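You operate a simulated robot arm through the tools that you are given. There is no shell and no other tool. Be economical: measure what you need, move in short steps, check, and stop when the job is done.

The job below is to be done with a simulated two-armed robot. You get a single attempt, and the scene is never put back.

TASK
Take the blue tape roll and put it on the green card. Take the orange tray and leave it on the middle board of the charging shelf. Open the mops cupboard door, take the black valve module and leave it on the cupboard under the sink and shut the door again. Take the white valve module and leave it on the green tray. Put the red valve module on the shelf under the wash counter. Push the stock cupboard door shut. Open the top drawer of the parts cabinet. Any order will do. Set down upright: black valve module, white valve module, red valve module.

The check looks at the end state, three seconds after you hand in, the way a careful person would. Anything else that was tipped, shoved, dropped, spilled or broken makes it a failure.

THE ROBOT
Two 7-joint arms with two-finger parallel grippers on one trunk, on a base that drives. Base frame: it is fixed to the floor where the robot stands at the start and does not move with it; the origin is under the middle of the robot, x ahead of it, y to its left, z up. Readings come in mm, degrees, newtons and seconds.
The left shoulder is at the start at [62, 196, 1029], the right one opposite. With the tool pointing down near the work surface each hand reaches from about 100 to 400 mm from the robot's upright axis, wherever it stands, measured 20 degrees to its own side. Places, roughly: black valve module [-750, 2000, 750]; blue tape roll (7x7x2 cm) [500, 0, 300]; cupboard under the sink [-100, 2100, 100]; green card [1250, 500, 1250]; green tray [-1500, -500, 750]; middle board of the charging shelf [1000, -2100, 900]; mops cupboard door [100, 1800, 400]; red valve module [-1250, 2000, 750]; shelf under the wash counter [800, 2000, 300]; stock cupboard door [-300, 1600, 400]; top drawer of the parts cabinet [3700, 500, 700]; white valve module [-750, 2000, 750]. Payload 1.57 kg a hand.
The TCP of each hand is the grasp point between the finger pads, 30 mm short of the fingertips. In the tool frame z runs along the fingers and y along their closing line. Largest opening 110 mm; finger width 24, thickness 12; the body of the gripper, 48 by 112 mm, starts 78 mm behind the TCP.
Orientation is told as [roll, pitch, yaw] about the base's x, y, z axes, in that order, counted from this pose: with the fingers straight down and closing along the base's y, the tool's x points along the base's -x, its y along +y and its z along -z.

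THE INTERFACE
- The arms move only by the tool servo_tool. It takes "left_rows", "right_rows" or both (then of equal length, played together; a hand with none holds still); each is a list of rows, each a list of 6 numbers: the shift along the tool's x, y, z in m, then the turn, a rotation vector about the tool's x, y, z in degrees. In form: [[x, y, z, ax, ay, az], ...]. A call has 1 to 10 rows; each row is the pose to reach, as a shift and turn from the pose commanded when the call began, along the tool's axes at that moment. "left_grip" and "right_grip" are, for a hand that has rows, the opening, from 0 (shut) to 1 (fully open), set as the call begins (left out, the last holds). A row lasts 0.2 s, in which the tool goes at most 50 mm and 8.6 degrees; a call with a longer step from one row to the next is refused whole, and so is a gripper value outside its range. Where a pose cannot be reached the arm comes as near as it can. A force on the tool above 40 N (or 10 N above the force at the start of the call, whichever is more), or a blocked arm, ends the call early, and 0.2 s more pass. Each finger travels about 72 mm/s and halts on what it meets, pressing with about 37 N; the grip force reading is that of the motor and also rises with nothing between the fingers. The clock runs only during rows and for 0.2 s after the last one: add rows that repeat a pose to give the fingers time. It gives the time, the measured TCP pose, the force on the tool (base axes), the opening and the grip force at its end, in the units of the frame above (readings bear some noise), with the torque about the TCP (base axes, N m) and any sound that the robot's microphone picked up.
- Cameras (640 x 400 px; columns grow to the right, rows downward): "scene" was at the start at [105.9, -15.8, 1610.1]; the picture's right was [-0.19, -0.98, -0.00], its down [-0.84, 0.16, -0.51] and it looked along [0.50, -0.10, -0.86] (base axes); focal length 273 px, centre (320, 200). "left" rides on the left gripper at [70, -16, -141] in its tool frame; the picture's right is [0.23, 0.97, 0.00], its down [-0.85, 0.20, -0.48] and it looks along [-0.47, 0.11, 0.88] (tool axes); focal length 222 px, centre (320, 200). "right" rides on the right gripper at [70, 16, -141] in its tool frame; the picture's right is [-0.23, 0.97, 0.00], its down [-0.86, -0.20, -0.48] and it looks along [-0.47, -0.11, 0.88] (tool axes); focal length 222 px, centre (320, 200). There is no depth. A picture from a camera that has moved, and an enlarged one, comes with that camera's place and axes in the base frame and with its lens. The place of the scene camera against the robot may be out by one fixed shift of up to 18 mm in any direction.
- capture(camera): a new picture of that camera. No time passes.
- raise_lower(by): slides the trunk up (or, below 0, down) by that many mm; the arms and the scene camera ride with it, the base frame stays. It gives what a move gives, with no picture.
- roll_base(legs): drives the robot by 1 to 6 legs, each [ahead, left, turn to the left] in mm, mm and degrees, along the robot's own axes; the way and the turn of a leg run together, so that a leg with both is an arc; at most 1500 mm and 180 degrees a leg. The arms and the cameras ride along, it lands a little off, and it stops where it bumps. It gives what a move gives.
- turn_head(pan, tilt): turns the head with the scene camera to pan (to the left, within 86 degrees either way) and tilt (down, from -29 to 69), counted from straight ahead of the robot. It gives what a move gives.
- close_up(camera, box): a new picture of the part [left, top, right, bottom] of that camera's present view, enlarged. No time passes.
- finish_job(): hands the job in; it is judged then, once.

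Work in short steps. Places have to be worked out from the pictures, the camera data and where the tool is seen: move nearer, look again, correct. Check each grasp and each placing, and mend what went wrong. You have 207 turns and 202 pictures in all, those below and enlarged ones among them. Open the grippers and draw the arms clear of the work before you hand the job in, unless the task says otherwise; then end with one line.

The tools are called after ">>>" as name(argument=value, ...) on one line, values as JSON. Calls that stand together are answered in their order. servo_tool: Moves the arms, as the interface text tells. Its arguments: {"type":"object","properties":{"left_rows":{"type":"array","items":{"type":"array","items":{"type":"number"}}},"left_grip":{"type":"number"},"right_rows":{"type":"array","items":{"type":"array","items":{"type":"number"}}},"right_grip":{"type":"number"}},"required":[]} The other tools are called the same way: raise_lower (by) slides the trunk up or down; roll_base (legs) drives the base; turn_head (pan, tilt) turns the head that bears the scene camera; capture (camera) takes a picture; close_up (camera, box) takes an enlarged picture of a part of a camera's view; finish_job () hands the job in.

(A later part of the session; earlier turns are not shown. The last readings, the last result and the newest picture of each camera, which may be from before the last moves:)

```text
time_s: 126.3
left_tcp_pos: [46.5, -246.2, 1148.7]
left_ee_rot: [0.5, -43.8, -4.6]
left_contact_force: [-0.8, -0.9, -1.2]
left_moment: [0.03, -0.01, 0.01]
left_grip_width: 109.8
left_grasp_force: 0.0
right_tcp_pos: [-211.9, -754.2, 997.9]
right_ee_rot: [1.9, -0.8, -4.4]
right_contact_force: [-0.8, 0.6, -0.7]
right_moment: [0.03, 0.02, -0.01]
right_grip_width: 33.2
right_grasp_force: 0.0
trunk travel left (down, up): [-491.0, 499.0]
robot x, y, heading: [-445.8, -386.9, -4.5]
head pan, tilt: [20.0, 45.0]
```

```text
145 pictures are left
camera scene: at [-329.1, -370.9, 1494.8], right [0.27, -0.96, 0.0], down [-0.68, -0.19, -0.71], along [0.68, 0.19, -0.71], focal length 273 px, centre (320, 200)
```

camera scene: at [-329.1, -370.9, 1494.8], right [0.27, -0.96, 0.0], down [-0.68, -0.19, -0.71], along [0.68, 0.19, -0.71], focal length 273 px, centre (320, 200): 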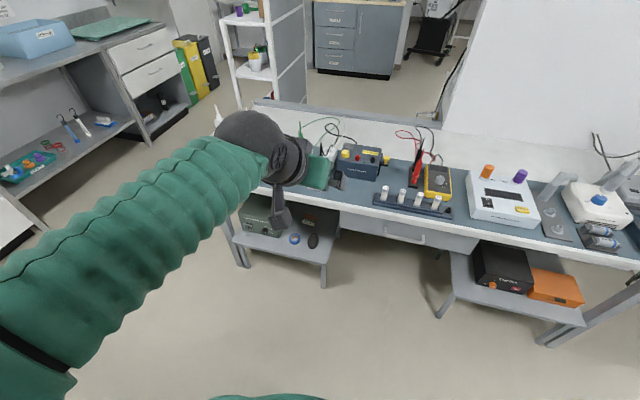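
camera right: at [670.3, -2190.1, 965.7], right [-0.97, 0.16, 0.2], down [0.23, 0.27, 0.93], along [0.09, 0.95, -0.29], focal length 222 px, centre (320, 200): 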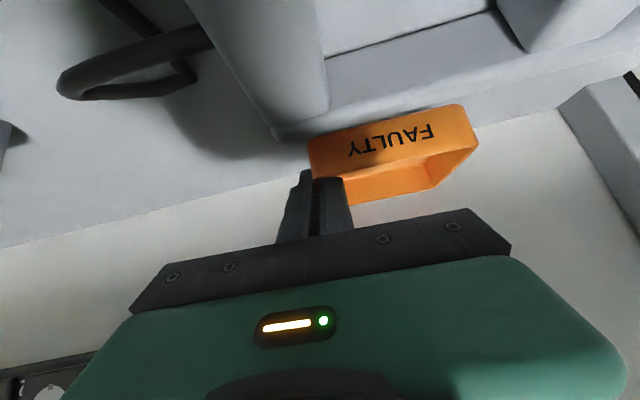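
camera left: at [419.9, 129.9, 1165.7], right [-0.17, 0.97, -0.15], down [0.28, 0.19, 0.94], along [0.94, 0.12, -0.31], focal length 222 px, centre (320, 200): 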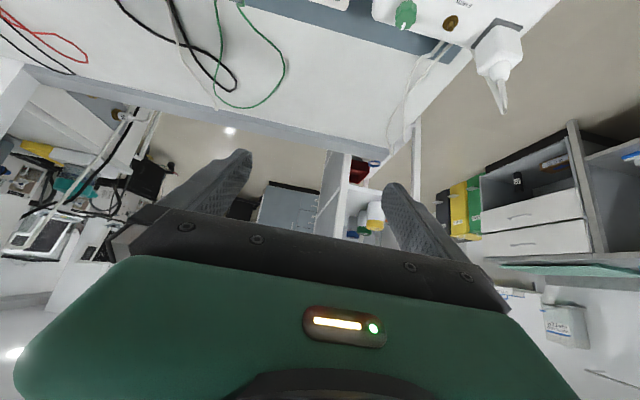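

Robot is at (−446,−387) and the tape triangulates to about (477,−3,320). I square the heading, lower the trunk well away from the bench, and bring the left hand down.

>>> roll_base(legs=[[0, 50, 4.4]])

>>> raise_lower(by=-475)

>>> servo_tool(left_rows=[[0.03, 0.015, 0.03, 0, 0, 0], [0.06, 0.03, 0.06, 0, 0, 0], [0.09, 0.045, 0.09, 0, 0, 0], [0.12, 0.06, 0.12, 0, 0, 0], [0.15, 0.075, 0.15, 0, 0, 0], [0.18, 0.09, 0.18, 0, 0, 0], [0.18, 0.09, 0.18, 0, 0, 0]], left_grip=0.85)

>>> capture(camera="scene")

>>> capture(camera="left")

```text
time_s: 127.2
left_tcp_pos: [37.4, -187.6, 1153.2]
left_ee_rot: [2.3, -43.9, -1.5]
left_contact_force: [-0.1, -1.8, -0.9]
left_moment: [0.13, 0.02, 0.06]
left_grip_width: 110.2
left_grasp_force: 0.1
right_tcp_pos: [-182.1, -709.3, 990.4]
right_ee_rot: [3.2, -0.6, -0.2]
right_contact_force: [0.2, 0.3, -1.1]
right_moment: [-0.01, -0.01, 0.0]
right_grip_width: 33.0
right_grasp_force: 0.1
trunk travel left (down, up): [-491.0, 499.0]
robot x, y, heading: [-441.4, -344.3, -0.2]
head pan, tilt: [20.0, 45.0]
```

```text
refused: -475 is not a number from -400 to 400
```

```text
time_s: 128.8
left_tcp_pos: [33.0, -77.6, 897.9]
left_ee_rot: [1.1, -43.7, -0.7]
left_contact_force: [-0.2, -0.7, 0.1]
left_moment: [0.03, 0.0, 0.03]
left_grip_width: 93.6
left_grasp_force: 0.1
right_tcp_pos: [-180.4, -693.7, 996.9]
right_ee_rot: [2.1, -0.6, -0.3]
right_contact_force: [-0.3, -0.8, -0.5]
right_moment: [0.04, 0.01, -0.01]
right_grip_width: 33.0
right_grasp_force: 0.1
trunk travel left (down, up): [-491.0, 499.0]
robot x, y, heading: [-444.8, -344.6, -0.2]
head pan, tilt: [20.0, 45.0]
```

```text
144 pictures are left
camera scene: at [-326.3, -321.0, 1494.7], right [0.34, -0.94, 0.0], down [-0.67, -0.24, -0.71], along [0.66, 0.24, -0.71], focal length 273 px, centre (320, 200)
```

scene: 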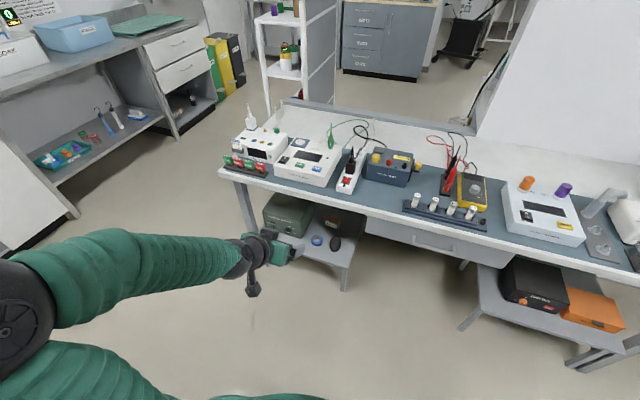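

```text
143 pictures are left
camera left: at [-117.0, -94.0, 950.2], right [-0.17, 0.98, -0.14], down [0.28, 0.19, 0.94], along [0.94, 0.11, -0.31], focal length 222 px, centre (320, 200)
```

left: 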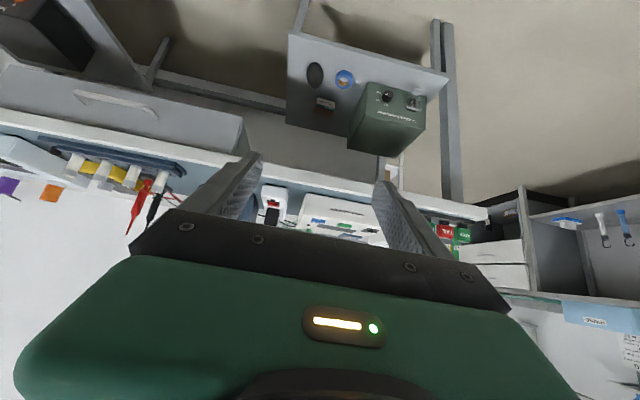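

Left camera confirms the tape at about (465,−6). I lower in two steps, shift left 73 mm and advance.

>>> raise_lower(by=-400)

>>> raise_lower(by=-75)

>>> roll_base(legs=[[0, 73, 0], [270, 0, 0]])

>>> capture(camera="left")

>>> capture(camera="scene")

```text
time_s: 132.6
left_tcp_pos: [30.8, -74.0, 496.2]
left_ee_rot: [0.8, -43.9, -0.5]
left_contact_force: [0.7, 0.1, -0.2]
left_moment: [-0.01, -0.01, 0.0]
left_grip_width: 93.4
left_grasp_force: 0.0
right_tcp_pos: [-182.7, -690.5, 596.5]
right_ee_rot: [2.0, -0.7, -0.2]
right_contact_force: [0.5, 1.3, 0.1]
right_moment: [-0.01, -0.05, 0.0]
right_grip_width: 33.5
right_grasp_force: 0.0
trunk travel left (down, up): [-91.0, 899.0]
robot x, y, heading: [-441.2, -343.4, -0.1]
head pan, tilt: [20.0, 45.0]
```

```text
time_s: 133.8
left_tcp_pos: [31.3, -73.0, 421.2]
left_ee_rot: [0.7, -43.9, -0.4]
left_contact_force: [-0.5, 0.2, -0.4]
left_moment: [-0.04, 0.02, -0.01]
left_grip_width: 93.5
left_grasp_force: 0.1
right_tcp_pos: [-182.3, -690.8, 522.9]
right_ee_rot: [2.0, -0.8, -0.2]
right_contact_force: [-0.5, 0.1, 0.1]
right_moment: [0.01, -0.01, 0.01]
right_grip_width: 33.2
right_grasp_force: 0.0
trunk travel left (down, up): [-16.0, 974.0]
robot x, y, heading: [-438.8, -344.2, -0.0]
head pan, tilt: [20.0, 45.0]
```

```text
time_s: 136.3
left_tcp_pos: [298.1, 1.3, 421.8]
left_ee_rot: [0.7, -44.0, -0.3]
left_contact_force: [-0.4, 0.1, 1.3]
left_moment: [0.02, -0.03, -0.02]
left_grip_width: 93.6
left_grasp_force: 0.1
right_tcp_pos: [87.0, -616.7, 523.0]
right_ee_rot: [2.0, -0.7, 0.0]
right_contact_force: [0.2, 0.6, -0.3]
right_moment: [0.02, 0.03, -0.04]
right_grip_width: 33.2
right_grasp_force: 0.1
trunk travel left (down, up): [-16.0, 974.0]
robot x, y, heading: [-177.7, -267.1, 0.3]
head pan, tilt: [20.0, 45.0]
```

```text
142 pictures are left
camera left: at [147.5, -15.6, 475.1], right [-0.17, 0.97, -0.15], down [0.28, 0.19, 0.94], along [0.94, 0.12, -0.31], focal length 222 px, centre (320, 200)
```

left: 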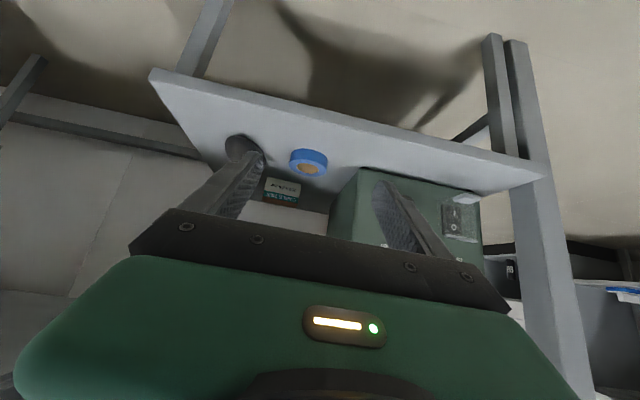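

```text
141 pictures are left
camera scene: at [-61.8, -241.5, 1019.8], right [0.34, -0.94, 0.0], down [-0.66, -0.24, -0.71], along [0.66, 0.24, -0.71], focal length 273 px, centre (320, 200)
```

scene: 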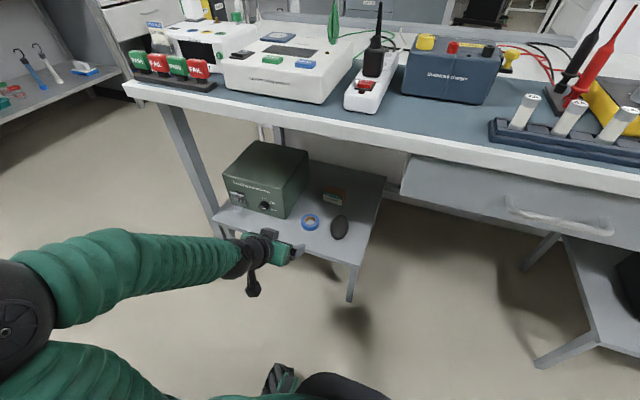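

Triangulated: tape at (494,−2), top of shelf ≈288. I move base 120 and arm 60 mm forward to hover over it.

>>> roll_base(legs=[[120, 0, 0]])

>>> servo_tool(left_rows=[[-0.014, -0.002, 0.014, 0, 0, 0], [-0.028, -0.003, 0.028, 0, 0, 0], [-0.043, -0.003, 0.043, 0, 0, 0], [-0.043, -0.003, 0.043, 0, 0, 0]])

>>> capture(camera="left")

>>> close_up(camera="scene", box=[220, 160, 420, 285])

```text
time_s: 137.5
left_tcp_pos: [417.9, 2.6, 421.7]
left_ee_rot: [0.8, -43.9, -0.1]
left_contact_force: [0.1, 0.4, 0.2]
left_moment: [-0.01, 0.01, -0.02]
left_grip_width: 93.4
left_grasp_force: 0.0
right_tcp_pos: [206.8, -615.9, 521.9]
right_ee_rot: [2.0, -0.6, 0.0]
right_contact_force: [-0.6, 0.3, 0.6]
right_moment: [-0.02, 0.04, -0.03]
right_grip_width: 33.1
right_grasp_force: 0.1
trunk travel left (down, up): [-16.0, 974.0]
robot x, y, heading: [-53.3, -266.6, 0.2]
head pan, tilt: [20.0, 45.0]
```

```text
time_s: 138.5
left_tcp_pos: [479.0, -0.7, 420.5]
left_ee_rot: [0.6, -43.8, -0.1]
left_contact_force: [0.5, 0.5, 0.1]
left_moment: [-0.05, -0.03, 0.01]
left_grip_width: 93.4
left_grasp_force: 0.1
right_tcp_pos: [206.8, -615.1, 522.8]
right_ee_rot: [1.9, -0.6, 0.1]
right_contact_force: [-0.7, 0.2, 0.7]
right_moment: [-0.05, -0.01, 0.0]
right_grip_width: 32.9
right_grasp_force: 0.0
trunk travel left (down, up): [-16.0, 974.0]
robot x, y, heading: [-55.8, -270.4, 0.4]
head pan, tilt: [20.0, 45.0]
```

```text
140 pictures are left
camera left: at [329.3, -17.8, 473.8], right [-0.17, 0.97, -0.15], down [0.28, 0.19, 0.94], along [0.94, 0.12, -0.31], focal length 222 px, centre (320, 200)
```

left: 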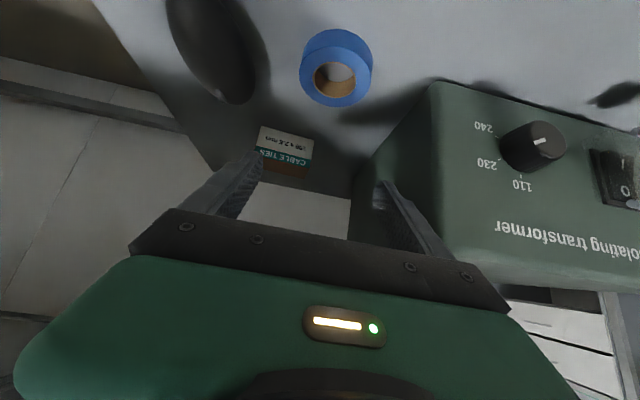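

```text
3.20 times, centred on (320, 222) of scene
camera zoom: at [58.4, -241.0, 1019.7], right [0.35, -0.94, 0.0], down [-0.66, -0.24, -0.71], along [0.66, 0.24, -0.71], focal length 873 px, centre (320, 128)
```

zoom: 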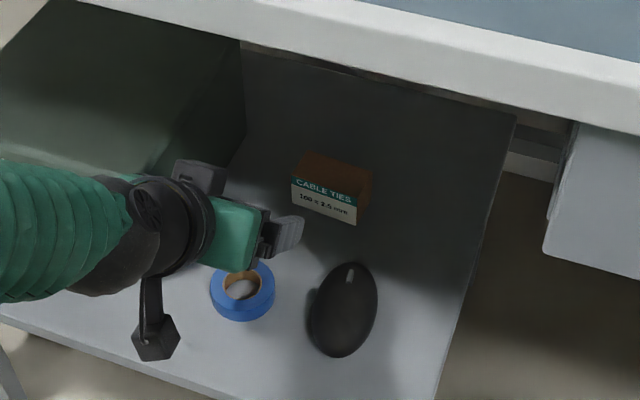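

The tape centre is near (485,1) with the mouse edge at y≈−66 and transformer at y≈88. I narrow the fingers to 86 mm, centre at y=2 and descend 70 mm first.

>>> servo_tool(left_rows=[[0.006, 0.003, -0.006, 0, 0, 0], [0.006, 0.003, -0.006, 0, 0, 0], [0.022, 0.003, 0.01, 0, 0, 0], [0.039, 0.003, 0.027, 0, 0, 0], [0.056, 0.003, 0.044, 0, 0, 0], [0.056, 0.003, 0.044, 0, 0, 0]], left_grip=0.78)

>>> capture(camera="left")

>>> close_up(camera="scene", box=[240, 190, 380, 278])

```text
time_s: 139.9
left_tcp_pos: [450.8, 3.3, 381.2]
left_ee_rot: [0.6, -43.9, 0.0]
left_contact_force: [-0.4, -0.4, -0.2]
left_moment: [0.02, 0.02, 0.0]
left_grip_width: 85.8
left_grasp_force: 0.1
left hand out of reach, approached as far as the arm can: row 4, 5, 6
right_tcp_pos: [206.4, -615.8, 521.3]
right_ee_rot: [2.0, -0.6, 0.0]
right_contact_force: [-0.3, -0.9, -0.2]
right_moment: [0.02, -0.04, -0.03]
right_grip_width: 33.1
right_grasp_force: 0.1
trunk travel left (down, up): [-16.0, 974.0]
robot x, y, heading: [-53.1, -267.9, 0.5]
head pan, tilt: [20.0, 45.0]
```

```text
138 pictures are left
camera left: at [301.9, -14.4, 434.9], right [-0.17, 0.97, -0.15], down [0.28, 0.19, 0.94], along [0.94, 0.12, -0.31], focal length 222 px, centre (320, 200)
```

left: 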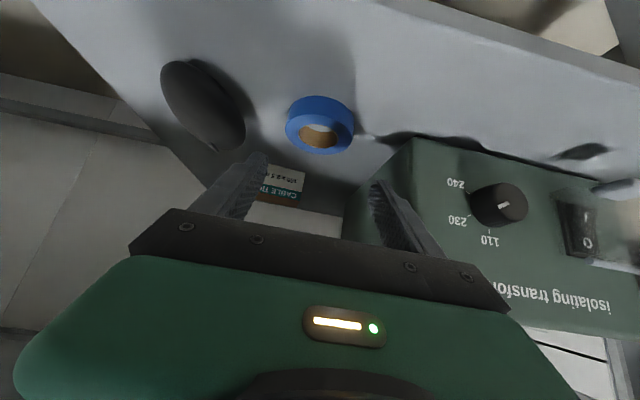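

```text
4.55 times, centred on (310, 234) of scene
camera zoom: at [58.3, -241.0, 1019.7], right [0.35, -0.94, 0.0], down [-0.66, -0.24, -0.71], along [0.66, 0.24, -0.71], focal length 1240 px, centre (366, 46)
```

zoom: 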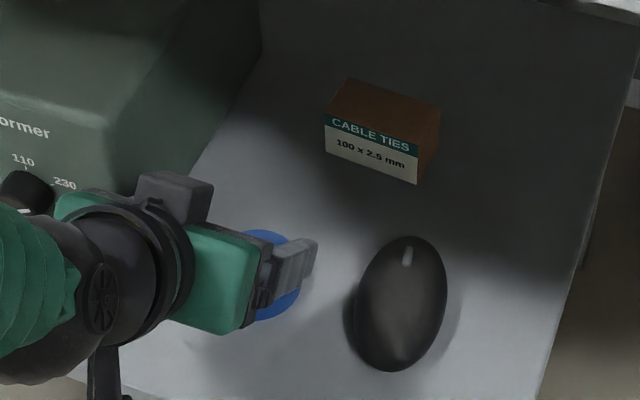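

The 45° tilt can't go lower here. I reduce the tilt to 25°, which gives the arm more downward reach.

>>> servo_tool(left_rows=[[0, 0, 0, 0, 5, 0], [0, 0, 0, 0, 10, 0], [0, 0, 0, 0, 15, 0], [0, 0, 0, 0, 20, 0], [0, 0, 0, 0, 20, 0]])

>>> servo_tool(left_rows=[[-0.015, 0, 0.007, 0, 0, 0], [-0.022, 0, 0.01, 0, 0, 0], [-0.022, 0, 0.01, 0, 0, 0]])

>>> capture(camera="left")

```text
time_s: 141.1
left_tcp_pos: [419.5, 51.8, 388.1]
left_ee_rot: [0.5, -23.9, 0.2]
left_contact_force: [0.2, 0.0, -0.4]
left_moment: [-0.03, -0.03, 0.03]
left_grip_width: 85.6
left_grasp_force: 0.1
left hand out of reach, approached as far as the arm can: row 2, 3, 4, 5
right_tcp_pos: [205.1, -615.7, 523.5]
right_ee_rot: [2.0, -0.5, 0.0]
right_contact_force: [1.2, 0.3, 0.3]
right_moment: [-0.02, -0.01, 0.0]
right_grip_width: 32.9
right_grasp_force: 0.1
trunk travel left (down, up): [-16.0, 974.0]
robot x, y, heading: [-59.1, -266.6, 0.1]
head pan, tilt: [20.0, 45.0]
```

```text
time_s: 141.9
left_tcp_pos: [435.3, 50.9, 390.4]
left_ee_rot: [0.5, -23.6, 0.1]
left_contact_force: [-14.0, 0.1, -9.0]
left_moment: [-0.24, 0.51, 0.63]
left_grip_width: 86.5
left_grasp_force: 0.6
left hand out of reach, approached as far as the arm can: row 2, 3
right_tcp_pos: [206.7, -614.6, 524.3]
right_ee_rot: [2.0, -0.6, 0.0]
right_contact_force: [0.5, 0.4, -0.2]
right_moment: [-0.01, 0.01, 0.02]
right_grip_width: 33.2
right_grasp_force: 0.0
trunk travel left (down, up): [-16.0, 974.0]
robot x, y, heading: [-55.0, -266.3, 0.2]
head pan, tilt: [20.0, 45.0]
```

```text
136 pictures are left
camera left: at [314.5, 33.1, 491.4], right [-0.22, 0.97, -0.09], down [0.59, 0.2, 0.78], along [0.78, 0.12, -0.62], focal length 222 px, centre (320, 200)
```

left: 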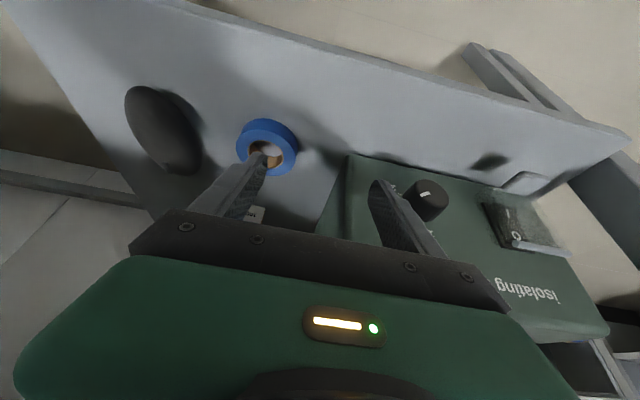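

The hand slid sideways and a finger touches the transformer. I back off straight away and up.

>>> servo_tool(left_rows=[[0.02, 0, -0.009, 0, 0, 0], [0.04, 0, -0.03, 0, 0, 0], [0.06, 0, -0.05, 0, 0, 0], [0.06, 0, -0.08, 0, 0, 0]])

>>> capture(camera="scene")

```text
time_s: 142.9
left_tcp_pos: [351.0, 49.7, 441.0]
left_ee_rot: [0.5, -23.9, 0.0]
left_contact_force: [0.3, -0.2, 0.4]
left_moment: [-0.03, -0.01, 0.0]
left_grip_width: 85.8
left_grasp_force: 0.1
right_tcp_pos: [205.7, -615.7, 522.2]
right_ee_rot: [2.0, -0.7, 0.0]
right_contact_force: [-0.9, 0.6, 0.4]
right_moment: [-0.02, 0.01, -0.01]
right_grip_width: 33.0
right_grasp_force: 0.1
trunk travel left (down, up): [-16.0, 974.0]
robot x, y, heading: [-55.8, -268.0, 0.3]
head pan, tilt: [20.0, 45.0]
```

```text
135 pictures are left
camera scene: at [57.3, -240.5, 1019.8], right [0.35, -0.94, 0.0], down [-0.66, -0.24, -0.71], along [0.66, 0.24, -0.71], focal length 273 px, centre (320, 200)
```

scene: 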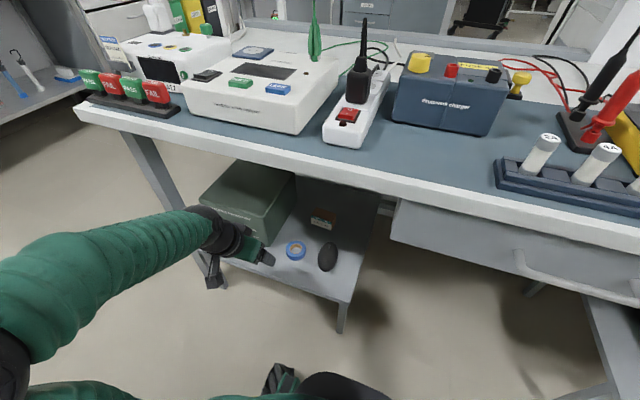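

Nothing seems displaced. Tool-down reaches lower, so I back off 160 mm and test a tool-down pose at relative (470,175) in free space.

>>> roll_base(legs=[[-160, 0, 0]])

>>> servo_tool(left_rows=[[0, -0.03, 0, 0, 6, 0], [0, -0.06, 0, 0, 12, 0], [0, -0.09, 0, 0, 18, 0], [0, -0.12, 0, 0, 24, 0], [-0.02, -0.14, -0.01, 0, 24, 0], [-0.05, -0.14, -0.02, 0, 24, 0], [-0.05, -0.14, -0.02, 0, 24, 0]])

>>> servo_tool(left_rows=[[0, 0, 0.03, 0, 0, 0], [0, 0, 0.06, 0, 0, 0], [0, 0, 0.09, 0, 0, 0], [0, 0, 0.115, 0, 0, 0], [0, 0, 0.115, 0, 0, 0]])

>>> capture(camera="scene")

```text
time_s: 144.3
left_tcp_pos: [189.2, 51.5, 440.8]
left_ee_rot: [0.6, -24.0, 0.2]
left_contact_force: [-0.4, -1.0, 0.7]
left_moment: [-0.01, -0.05, 0.04]
left_grip_width: 85.8
left_grasp_force: 0.1
right_tcp_pos: [47.5, -614.9, 522.7]
right_ee_rot: [2.0, -0.7, 0.2]
right_contact_force: [-0.5, -0.2, -0.3]
right_moment: [0.02, 0.0, 0.01]
right_grip_width: 33.1
right_grasp_force: 0.2
trunk travel left (down, up): [-16.0, 974.0]
robot x, y, heading: [-215.5, -267.5, 0.5]
head pan, tilt: [20.0, 45.0]
```

```text
time_s: 145.9
left_tcp_pos: [230.3, -90.0, 478.9]
left_ee_rot: [0.5, 0.1, 0.7]
left_contact_force: [-0.3, 0.2, -0.4]
left_moment: [-0.02, -0.02, 0.02]
left_grip_width: 85.8
left_grasp_force: 0.0
right_tcp_pos: [48.4, -616.0, 522.5]
right_ee_rot: [2.1, -0.5, 0.2]
right_contact_force: [-0.6, 0.1, 0.1]
right_moment: [-0.01, 0.04, -0.02]
right_grip_width: 32.8
right_grasp_force: 0.0
trunk travel left (down, up): [-16.0, 974.0]
robot x, y, heading: [-214.3, -269.3, 0.6]
head pan, tilt: [20.0, 45.0]
```

```text
time_s: 147.1
left_tcp_pos: [230.3, -88.0, 363.3]
left_ee_rot: [0.5, 0.1, 0.5]
left_contact_force: [-0.5, -0.4, 0.0]
left_moment: [-0.06, -0.03, -0.01]
left_grip_width: 86.0
left_grasp_force: 0.1
right_tcp_pos: [48.5, -616.4, 522.4]
right_ee_rot: [2.1, -0.6, 0.2]
right_contact_force: [0.4, -0.9, 0.6]
right_moment: [0.0, 0.02, 0.03]
right_grip_width: 32.9
right_grasp_force: 0.0
trunk travel left (down, up): [-16.0, 974.0]
robot x, y, heading: [-215.0, -269.5, 0.4]
head pan, tilt: [20.0, 45.0]
```

```text
134 pictures are left
camera scene: at [-101.3, -241.9, 1019.7], right [0.35, -0.94, 0.0], down [-0.66, -0.25, -0.71], along [0.66, 0.25, -0.71], focal length 273 px, centre (320, 200)
```

scene: 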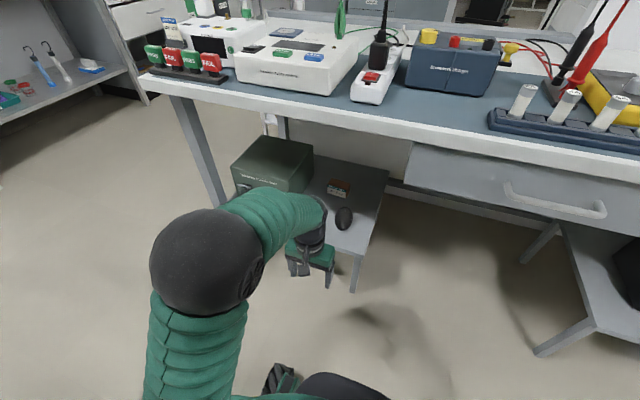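

Tool-down works here. I extend the hand forward 50 mm (lowers the elbow), drop the trunk 14 mm and check the elbow height against the bench.

>>> servo_tool(left_rows=[[-0.02, 0, 0.005, 0, 0, 0], [-0.04, 0, 0.01, 0, 0, 0], [-0.055, 0, 0.01, 0, 0, 0], [-0.055, 0, 0.01, 0, 0, 0]])

>>> raise_lower(by=-14)

>>> capture(camera="scene")

>>> capture(camera="left")

```text
time_s: 148.1
left_tcp_pos: [285.3, -86.6, 352.3]
left_ee_rot: [0.4, 0.1, 0.6]
left_contact_force: [-0.5, 0.5, 0.2]
left_moment: [-0.02, 0.01, 0.02]
left_grip_width: 86.1
left_grasp_force: 0.1
right_tcp_pos: [48.3, -616.9, 522.8]
right_ee_rot: [2.0, -0.5, 0.3]
right_contact_force: [-0.2, -0.4, -0.5]
right_moment: [0.03, -0.01, 0.02]
right_grip_width: 33.2
right_grasp_force: 0.0
trunk travel left (down, up): [-16.0, 974.0]
robot x, y, heading: [-215.1, -269.2, -0.0]
head pan, tilt: [20.0, 45.0]
```

```text
time_s: 148.8
left_tcp_pos: [285.0, -86.4, 338.6]
left_ee_rot: [0.5, 0.1, 0.5]
left_contact_force: [0.4, 0.3, 0.1]
left_moment: [0.0, 0.01, 0.0]
left_grip_width: 86.1
left_grasp_force: 0.0
right_tcp_pos: [48.5, -615.7, 507.0]
right_ee_rot: [2.1, -0.7, 0.2]
right_contact_force: [-0.3, 0.3, -0.3]
right_moment: [-0.02, 0.02, -0.01]
right_grip_width: 33.1
right_grasp_force: 0.2
trunk travel left (down, up): [-2.0, 988.0]
robot x, y, heading: [-213.0, -269.3, 0.2]
head pan, tilt: [20.0, 45.0]
```

```text
133 pictures are left
camera scene: at [-101.3, -241.9, 1005.7], right [0.35, -0.94, 0.0], down [-0.66, -0.25, -0.71], along [0.66, 0.25, -0.71], focal length 273 px, centre (320, 200)
```

scene: 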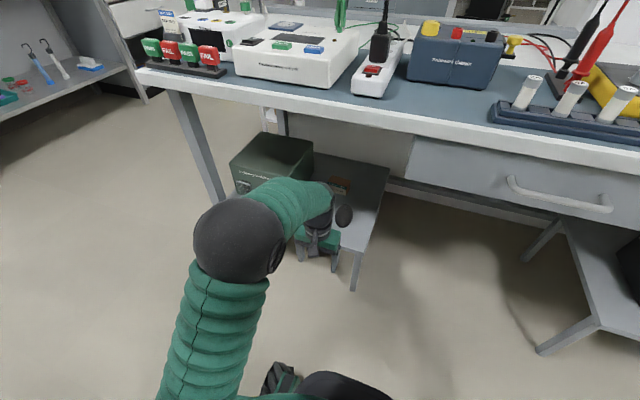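

```text
132 pictures are left
camera left: at [214.3, -104.4, 479.8], right [-0.24, 0.97, 0.01], down [0.85, 0.2, 0.48], along [0.46, 0.12, -0.88], focal length 222 px, centre (320, 200)
```

left: 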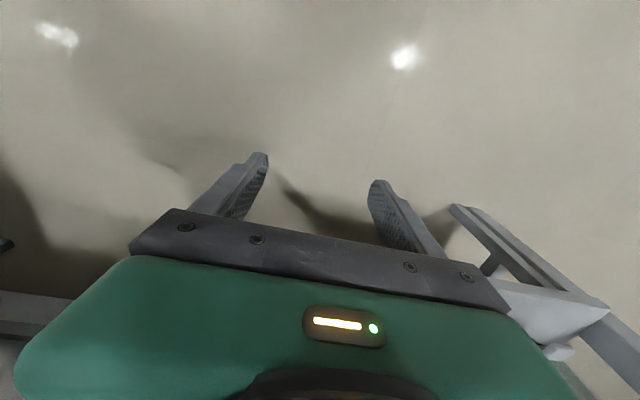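

Elbow top is near z≈680, close under the bench edge (~720). I extend the hand 45 mm more to lower it, then align y and drive partway.

>>> servo_tool(left_rows=[[-0.02, 0, 0, 0, 0, 0], [-0.045, 0, 0, 0, 0, 0], [-0.045, 0, 0, 0, 0, 0]])

>>> roll_base(legs=[[0, 88, 0], [80, 0, 0]])

>>> capture(camera="scene")

>>> capture(camera="left")

```text
time_s: 149.6
left_tcp_pos: [330.7, -86.2, 338.6]
left_ee_rot: [0.5, 0.1, 0.6]
left_contact_force: [-0.6, -0.2, -0.2]
left_moment: [0.0, 0.01, -0.01]
left_grip_width: 85.6
left_grasp_force: 0.1
right_tcp_pos: [47.2, -615.7, 506.8]
right_ee_rot: [2.1, -0.6, 0.2]
right_contact_force: [0.4, -0.2, 0.2]
right_moment: [-0.03, -0.03, 0.02]
right_grip_width: 33.1
right_grasp_force: 0.0
trunk travel left (down, up): [-2.0, 988.0]
robot x, y, heading: [-216.2, -266.2, 0.5]
head pan, tilt: [20.0, 45.0]
```

```text
time_s: 151.3
left_tcp_pos: [410.1, 0.7, 336.8]
left_ee_rot: [0.5, 0.0, 0.5]
left_contact_force: [0.8, 0.9, -0.2]
left_moment: [-0.06, -0.02, -0.04]
left_grip_width: 85.8
left_grasp_force: 0.0
right_tcp_pos: [126.5, -528.7, 509.0]
right_ee_rot: [2.0, -0.7, 0.2]
right_contact_force: [0.7, -0.6, 0.4]
right_moment: [-0.06, 0.0, 0.03]
right_grip_width: 33.0
right_grasp_force: 0.1
trunk travel left (down, up): [-2.0, 988.0]
robot x, y, heading: [-136.9, -181.0, 0.5]
head pan, tilt: [20.0, 45.0]
```

```text
131 pictures are left
camera scene: at [-21.8, -153.6, 1005.6], right [0.35, -0.94, 0.0], down [-0.66, -0.25, -0.71], along [0.66, 0.25, -0.71], focal length 273 px, centre (320, 200)
```

scene: 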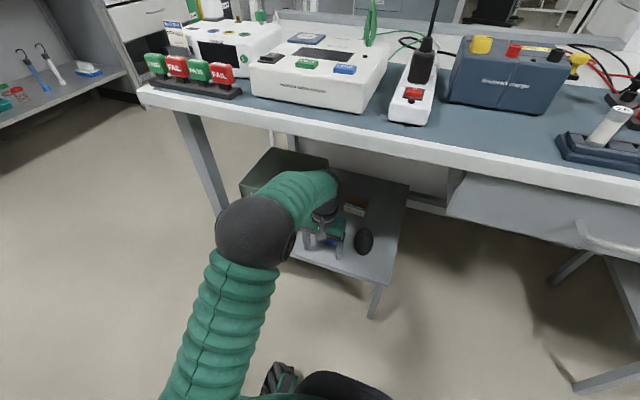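

```text
130 pictures are left
camera left: at [338.6, -16.8, 479.5], right [-0.24, 0.97, 0.01], down [0.85, 0.2, 0.48], along [0.46, 0.12, -0.88], focal length 222 px, centre (320, 200)
```

left: 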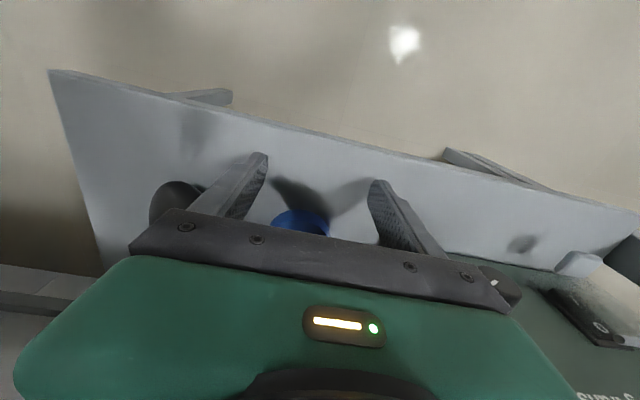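

The tape is between the finger lines, ahead by ~75 mm. I shift the hand 4 mm right and drive in 75 mm.

>>> servo_tool(left_rows=[[0, -0.004, -0.004, 0, 0, 0], [0, -0.004, -0.004, 0, 0, 0]])

>>> roll_base(legs=[[75, 0, 0]])

>>> capture(camera="left")

>>> close_up(camera="scene", box=[230, 130, 430, 255])

```text
time_s: 151.9
left_tcp_pos: [408.2, -3.7, 341.8]
left_ee_rot: [0.5, -0.1, 0.4]
left_contact_force: [-0.7, -0.5, 0.5]
left_moment: [0.01, 0.01, -0.02]
left_grip_width: 85.8
left_grasp_force: 0.0
right_tcp_pos: [127.5, -528.0, 508.5]
right_ee_rot: [2.1, -0.7, 0.3]
right_contact_force: [0.1, -0.2, 0.4]
right_moment: [0.0, 0.0, 0.01]
right_grip_width: 33.2
right_grasp_force: 0.1
trunk travel left (down, up): [-2.0, 988.0]
robot x, y, heading: [-136.1, -181.7, 0.4]
head pan, tilt: [20.0, 45.0]
```

```text
time_s: 152.9
left_tcp_pos: [483.3, -1.3, 341.9]
left_ee_rot: [0.6, 0.1, 0.6]
left_contact_force: [0.0, 0.1, -0.2]
left_moment: [0.01, 0.03, -0.03]
left_grip_width: 85.6
left_grasp_force: 0.0
right_tcp_pos: [201.4, -527.1, 509.0]
right_ee_rot: [2.1, -0.7, 0.3]
right_contact_force: [0.1, 0.3, 0.1]
right_moment: [0.01, -0.01, 0.02]
right_grip_width: 32.9
right_grasp_force: 0.1
trunk travel left (down, up): [-2.0, 988.0]
robot x, y, heading: [-57.9, -180.8, 0.3]
head pan, tilt: [20.0, 45.0]
```

```text
129 pictures are left
camera left: at [413.0, -20.5, 484.0], right [-0.24, 0.97, 0.01], down [0.85, 0.2, 0.48], along [0.46, 0.12, -0.88], focal length 222 px, centre (320, 200)
```

left: 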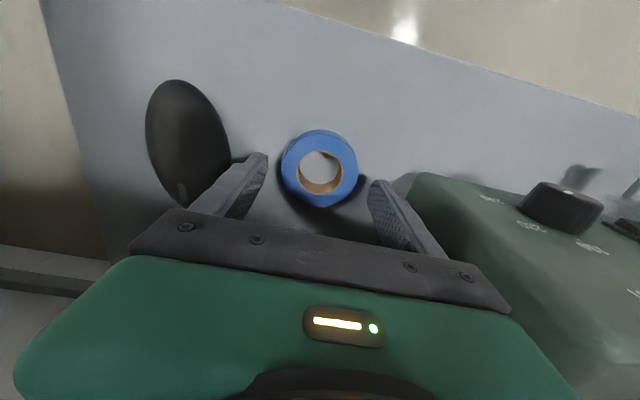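

```text
3.20 times, centred on (330, 192) of scene
camera zoom: at [53.4, -154.0, 1005.7], right [0.35, -0.94, 0.0], down [-0.66, -0.25, -0.71], along [0.66, 0.25, -0.71], focal length 873 px, centre (288, 224)
```

zoom: 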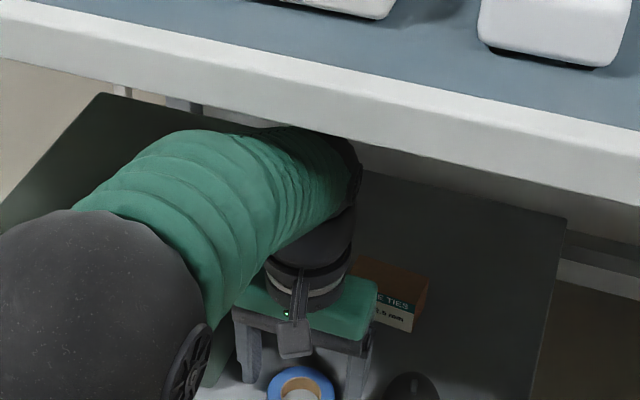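

The tape lies centred between the fingers. I lower 21 mm with a small fore-aft trim and close.

>>> servo_tool(left_rows=[[0.005, -0.001, 0.01, 0, 0, 0], [0.005, -0.001, 0.016, 0, 0, 0], [0.005, -0.001, 0.021, 0, 0, 0], [0.005, -0.001, 0.021, 0, 0, 0]])

>>> capture(camera="left")

```text
time_s: 153.8
left_tcp_pos: [478.6, -3.9, 331.0]
left_ee_rot: [0.5, -0.4, 0.5]
left_contact_force: [-13.1, 1.8, 27.7]
left_moment: [-1.24, 0.66, -0.58]
left_grip_width: 83.7
left_grasp_force: 0.0
right_tcp_pos: [200.3, -527.1, 509.3]
right_ee_rot: [2.2, -0.8, 0.2]
right_contact_force: [-0.9, 0.3, 0.7]
right_moment: [-0.03, 0.03, 0.02]
right_grip_width: 33.1
right_grasp_force: 0.0
trunk travel left (down, up): [-2.0, 988.0]
robot x, y, heading: [-61.3, -180.1, 0.3]
head pan, tilt: [20.0, 45.0]
stopped in row 4 (left hand): the force on the tool passed its limit at 45 N (the readings are from after the stop); the commanded pose is now the measured one
```

```text
127 pictures are left
camera left: at [406.8, -22.0, 471.3], right [-0.24, 0.97, 0.01], down [0.85, 0.2, 0.49], along [0.47, 0.12, -0.87], focal length 222 px, centre (320, 200)
```

left: 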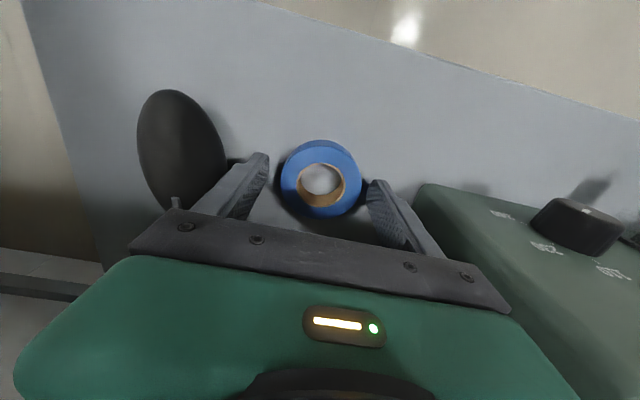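

The fingertips have reached the shelf (z≈300). I ease up 2 mm and close on the roll.

>>> servo_tool(left_rows=[[0, 0.002, -0.003, 0, 0, 0], [0, 0.002, -0.003, 0, 0, 0], [0, 0.002, -0.003, 0, 0, 0], [0, 0.002, -0.003, 0, 0, 0], [0, 0.002, -0.003, 0, 0, 0]], left_grip=0)

>>> capture(camera="left")

```text
time_s: 155.0
left_tcp_pos: [481.2, -3.8, 329.9]
left_ee_rot: [0.5, -0.5, 0.6]
left_contact_force: [5.8, -6.9, 13.9]
left_moment: [-0.6, -0.22, 0.22]
left_grip_width: 61.0
left_grasp_force: 36.5
right_tcp_pos: [202.8, -528.3, 507.8]
right_ee_rot: [2.2, -0.8, 0.3]
right_contact_force: [0.0, 0.6, 0.3]
right_moment: [-0.01, -0.01, -0.03]
right_grip_width: 33.2
right_grasp_force: 0.0
trunk travel left (down, up): [-2.0, 988.0]
robot x, y, heading: [-59.2, -178.3, 0.4]
head pan, tilt: [20.0, 45.0]
```

```text
126 pictures are left
camera left: at [408.3, -20.7, 471.4], right [-0.24, 0.97, 0.01], down [0.85, 0.2, 0.49], along [0.47, 0.12, -0.87], focal length 222 px, centre (320, 200)
```

left: 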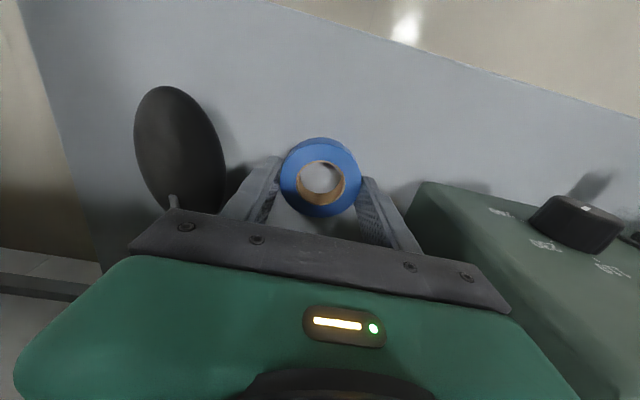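

Gripped at 61 mm width. Lift 40 mm and check.

>>> servo_tool(left_rows=[[0, 0, -0.01, 0, 0, 0], [0, 0, -0.025, 0, 0, 0], [0, 0, -0.04, 0, 0, 0], [0, 0, -0.04, 0, 0, 0]])

>>> capture(camera="left")

```text
time_s: 156.0
left_tcp_pos: [479.4, -2.1, 368.2]
left_ee_rot: [0.4, -0.3, 0.6]
left_contact_force: [0.3, 0.3, -0.4]
left_moment: [0.03, 0.0, 0.02]
left_grip_width: 60.5
left_grasp_force: 37.7
right_tcp_pos: [200.3, -527.4, 508.7]
right_ee_rot: [2.0, -0.7, 0.3]
right_contact_force: [0.2, 0.3, -0.6]
right_moment: [0.01, -0.03, -0.01]
right_grip_width: 33.1
right_grasp_force: 0.1
trunk travel left (down, up): [-2.0, 988.0]
robot x, y, heading: [-60.8, -177.6, 0.7]
head pan, tilt: [20.0, 45.0]
```

```text
125 pictures are left
camera left: at [408.1, -20.6, 509.0], right [-0.24, 0.97, 0.01], down [0.85, 0.2, 0.48], along [0.47, 0.12, -0.88], focal length 222 px, centre (320, 200)
```

left: 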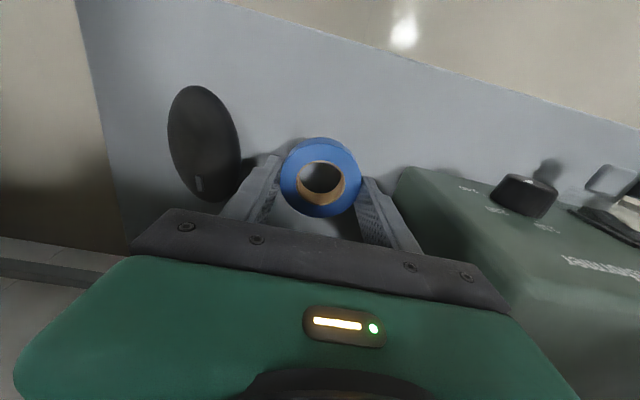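

The roll is held. I back out from under the bench, raise the trunk, and drive round the left side toward the white rack.

>>> roll_base(legs=[[-420, 0, -0.7]])

>>> raise_lower(by=400)

>>> raise_lower(by=400)

>>> roll_base(legs=[[0, 1180, 0], [800, 0, 0]])

>>> turn_head(pan=-25, tilt=20)

>>> capture(camera="scene")

```text
time_s: 158.6
left_tcp_pos: [63.1, -11.3, 368.0]
left_ee_rot: [0.6, -0.2, -0.2]
left_contact_force: [0.4, 0.6, -1.0]
left_moment: [-0.02, -0.02, -0.02]
left_grip_width: 60.8
left_grasp_force: 37.3
right_tcp_pos: [-223.0, -531.7, 509.3]
right_ee_rot: [2.1, -0.7, -0.6]
right_contact_force: [-0.1, -0.3, -0.9]
right_moment: [0.04, -0.01, 0.01]
right_grip_width: 33.0
right_grasp_force: 0.1
trunk travel left (down, up): [-2.0, 988.0]
robot x, y, heading: [-482.4, -181.9, -0.4]
head pan, tilt: [20.0, 45.0]
```

```text
time_s: 162.4
left_tcp_pos: [63.4, -11.8, 768.6]
left_ee_rot: [0.4, -0.2, -0.2]
left_contact_force: [0.2, 0.5, -0.3]
left_moment: [-0.02, -0.04, -0.02]
left_grip_width: 60.7
left_grasp_force: 37.4
right_tcp_pos: [-222.8, -531.2, 907.7]
right_ee_rot: [2.0, -0.8, -0.6]
right_contact_force: [0.2, -0.2, -0.3]
right_moment: [0.0, 0.01, 0.01]
right_grip_width: 32.8
right_grasp_force: 0.1
trunk travel left (down, up): [-402.0, 588.0]
robot x, y, heading: [-480.1, -185.9, -0.7]
head pan, tilt: [20.0, 45.0]
```

```text
time_s: 166.2
left_tcp_pos: [62.5, -10.4, 1166.9]
left_ee_rot: [0.5, -0.3, -0.2]
left_contact_force: [0.1, -0.3, -0.7]
left_moment: [-0.03, 0.02, -0.01]
left_grip_width: 60.5
left_grasp_force: 37.2
right_tcp_pos: [-221.7, -532.3, 1309.1]
right_ee_rot: [2.0, -0.7, -0.6]
right_contact_force: [0.1, -0.1, 0.7]
right_moment: [-0.03, -0.01, 0.0]
right_grip_width: 33.1
right_grasp_force: 0.1
trunk travel left (down, up): [-802.0, 188.0]
robot x, y, heading: [-480.7, -183.4, -0.5]
head pan, tilt: [20.0, 45.0]
```

```text
time_s: 176.0
left_tcp_pos: [869.3, 1142.2, 1168.7]
left_ee_rot: [0.6, -0.4, -0.5]
left_contact_force: [-1.1, 0.5, -0.7]
left_moment: [0.0, -0.02, 0.01]
left_grip_width: 60.7
left_grasp_force: 36.4
right_tcp_pos: [579.6, 624.7, 1308.4]
right_ee_rot: [2.1, -0.8, -0.8]
right_contact_force: [-0.3, -0.6, 0.2]
right_moment: [-0.02, 0.03, -0.01]
right_grip_width: 33.1
right_grasp_force: 0.1
trunk travel left (down, up): [-802.0, 188.0]
robot x, y, heading: [327.0, 977.2, -0.6]
head pan, tilt: [20.0, 45.0]
```

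```text
time_s: 177.1
left_tcp_pos: [870.6, 1144.1, 1168.7]
left_ee_rot: [0.5, -0.2, -0.5]
left_contact_force: [0.1, 0.4, -0.2]
left_moment: [-0.01, 0.04, 0.01]
left_grip_width: 60.5
left_grasp_force: 37.4
right_tcp_pos: [581.8, 624.0, 1308.8]
right_ee_rot: [2.1, -0.8, -0.8]
right_contact_force: [-0.6, -0.5, -0.7]
right_moment: [0.02, -0.03, 0.04]
right_grip_width: 32.7
right_grasp_force: 0.0
trunk travel left (down, up): [-802.0, 188.0]
robot x, y, heading: [326.5, 976.2, -0.5]
head pan, tilt: [-25.0, 20.0]
```

```text
124 pictures are left
camera scene: at [449.2, 933.4, 1844.3], right [-0.43, -0.9, 0.0], down [-0.31, 0.15, -0.94], along [0.85, -0.41, -0.34], focal length 273 px, centre (320, 200)
```

scene: 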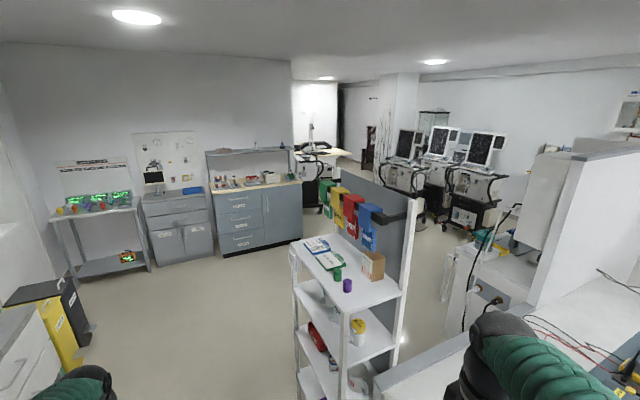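

The rack's top shelf shows blue and green cards near its far end. I enlarge it.

>>> close_up(camera="scene", box=[270, 170, 430, 310])

```text
2.86 times, centred on (350, 240) of scene
camera zoom: at [449.2, 933.4, 1844.3], right [-0.43, -0.9, 0.0], down [-0.31, 0.15, -0.94], along [0.85, -0.41, -0.34], focal length 779 px, centre (234, 86)
```

zoom: 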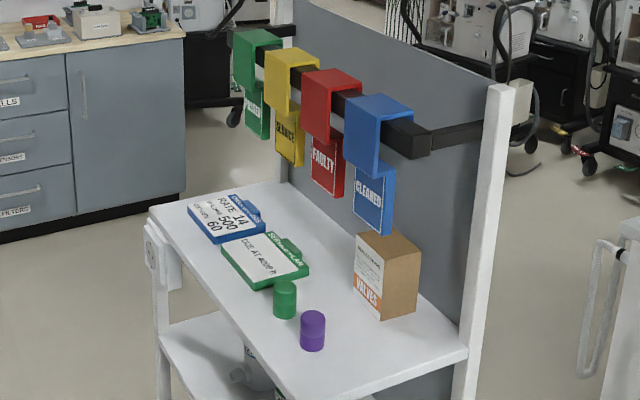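

Green card is at about (1340,456,1205), with tags hanging behind it. I go round to face it from the +y side, keeping clear of the rack.

>>> roll_base(legs=[[0, 230, 0.5], [830, 0, 0], [0, 0, -90]])

>>> turn_head(pan=10, tilt=40)

>>> capture(camera="scene")

>>> capture(camera="left")

```text
time_s: 186.7
left_tcp_pos: [1329.9, 669.6, 1167.7]
left_ee_rot: [0.5, -0.3, -89.5]
left_contact_force: [-0.7, -1.2, -0.1]
left_moment: [-0.01, 0.01, -0.02]
left_grip_width: 60.7
left_grasp_force: 37.1
right_tcp_pos: [805.9, 949.4, 1308.9]
right_ee_rot: [2.2, -0.8, -89.8]
right_contact_force: [-0.3, -0.2, -0.8]
right_moment: [-0.03, 0.0, -0.01]
right_grip_width: 33.0
right_grasp_force: 0.0
trunk travel left (down, up): [-802.0, 188.0]
robot x, y, heading: [1151.6, 1206.3, -89.5]
head pan, tilt: [-25.0, 20.0]
```

```text
time_s: 187.7
left_tcp_pos: [1330.1, 669.0, 1169.4]
left_ee_rot: [0.6, -0.3, -89.5]
left_contact_force: [0.9, -0.2, -0.9]
left_moment: [-0.02, 0.0, 0.06]
left_grip_width: 60.7
left_grasp_force: 37.2
right_tcp_pos: [805.3, 949.9, 1310.3]
right_ee_rot: [2.1, -0.8, -89.8]
right_contact_force: [0.7, 0.1, 1.3]
right_moment: [0.0, 0.04, -0.03]
right_grip_width: 32.9
right_grasp_force: 0.1
trunk travel left (down, up): [-802.0, 188.0]
robot x, y, heading: [1155.0, 1209.1, -90.0]
head pan, tilt: [10.0, 40.0]
```

```text
122 pictures are left
camera scene: at [1174.2, 1092.3, 1813.0], right [-0.98, -0.18, 0.0], down [-0.11, 0.63, -0.77], along [0.14, -0.75, -0.64], focal length 273 px, centre (320, 200)
```

scene: 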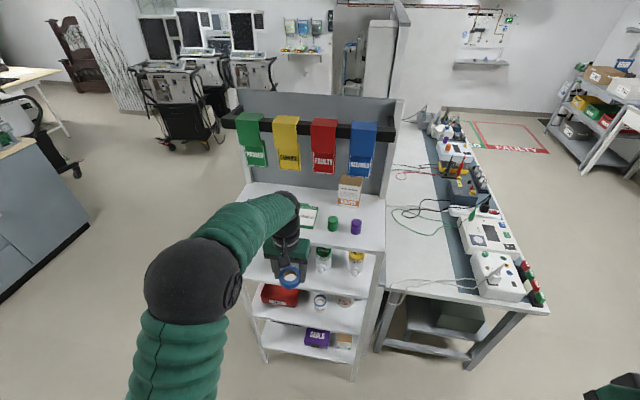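

```text
121 pictures are left
camera left: at [1310.5, 740.9, 1309.9], right [0.97, 0.24, 0.01], down [0.2, -0.85, 0.49], along [0.12, -0.47, -0.87], focal length 222 px, centre (320, 200)
```

left: 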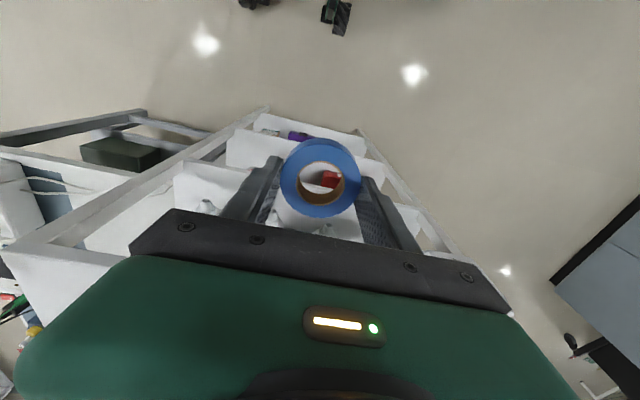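

The tape is still below shelf height. I raise the trunk 150 mm before moving in and look again.

>>> raise_lower(by=150)

>>> roll_base(legs=[[110, 0, 0]])

>>> capture(camera="left")

>>> close_up(camera="scene", box=[230, 110, 430, 260])

```text
time_s: 189.5
left_tcp_pos: [1329.3, 669.2, 1317.7]
left_ee_rot: [0.5, -0.3, -89.6]
left_contact_force: [-0.3, 0.0, -1.1]
left_moment: [0.01, 0.02, 0.01]
left_grip_width: 60.7
left_grasp_force: 36.5
right_tcp_pos: [804.9, 949.6, 1458.4]
right_ee_rot: [2.1, -0.8, -89.8]
right_contact_force: [-0.1, 0.2, -0.5]
right_moment: [-0.03, -0.03, -0.01]
right_grip_width: 33.0
right_grasp_force: 0.2
trunk travel left (down, up): [-952.0, 38.0]
robot x, y, heading: [1153.1, 1211.0, -89.7]
head pan, tilt: [10.0, 40.0]
```

```text
time_s: 190.7
left_tcp_pos: [1332.2, 577.1, 1325.4]
left_ee_rot: [0.6, -1.1, -89.5]
left_contact_force: [-0.9, 0.4, -1.6]
left_moment: [-0.01, -0.01, 0.01]
left_grip_width: 60.9
left_grasp_force: 37.1
right_tcp_pos: [807.0, 858.6, 1461.6]
right_ee_rot: [2.1, -1.5, -89.9]
right_contact_force: [0.0, 0.3, -0.2]
right_moment: [-0.04, 0.04, -0.01]
right_grip_width: 33.2
right_grasp_force: 0.1
trunk travel left (down, up): [-952.0, 38.0]
robot x, y, heading: [1150.9, 1102.5, -89.7]
head pan, tilt: [10.0, 40.0]
```

```text
120 pictures are left
camera left: at [1311.6, 649.2, 1465.5], right [0.97, 0.24, 0.0], down [0.2, -0.84, 0.5], along [0.12, -0.48, -0.87], focal length 222 px, centre (320, 200)
```

left: 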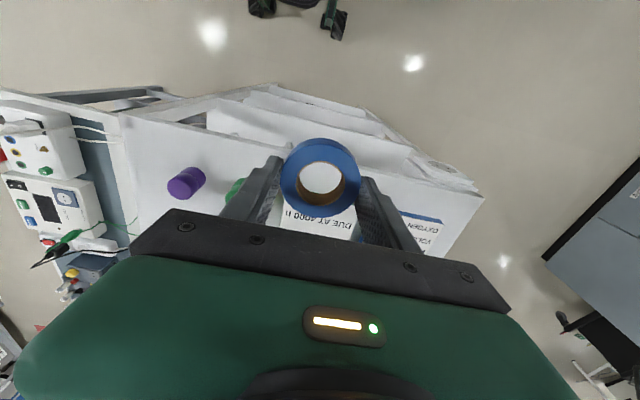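

```text
2.67 times, centred on (330, 185) of scene
camera zoom: at [1175.3, 1007.5, 1964.4], right [-0.98, -0.18, 0.0], down [-0.12, 0.62, -0.77], along [0.14, -0.76, -0.63], focal length 727 px, centre (293, 240)
```

zoom: 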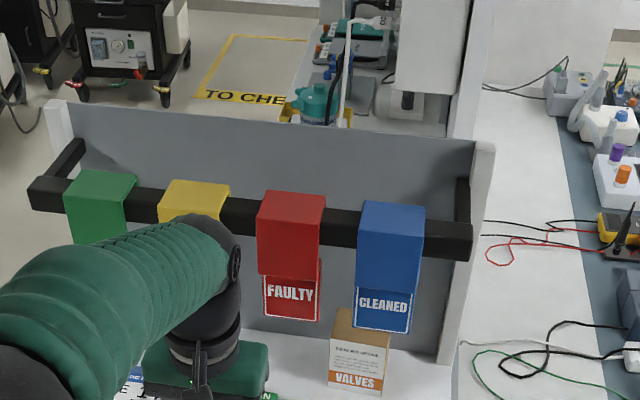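

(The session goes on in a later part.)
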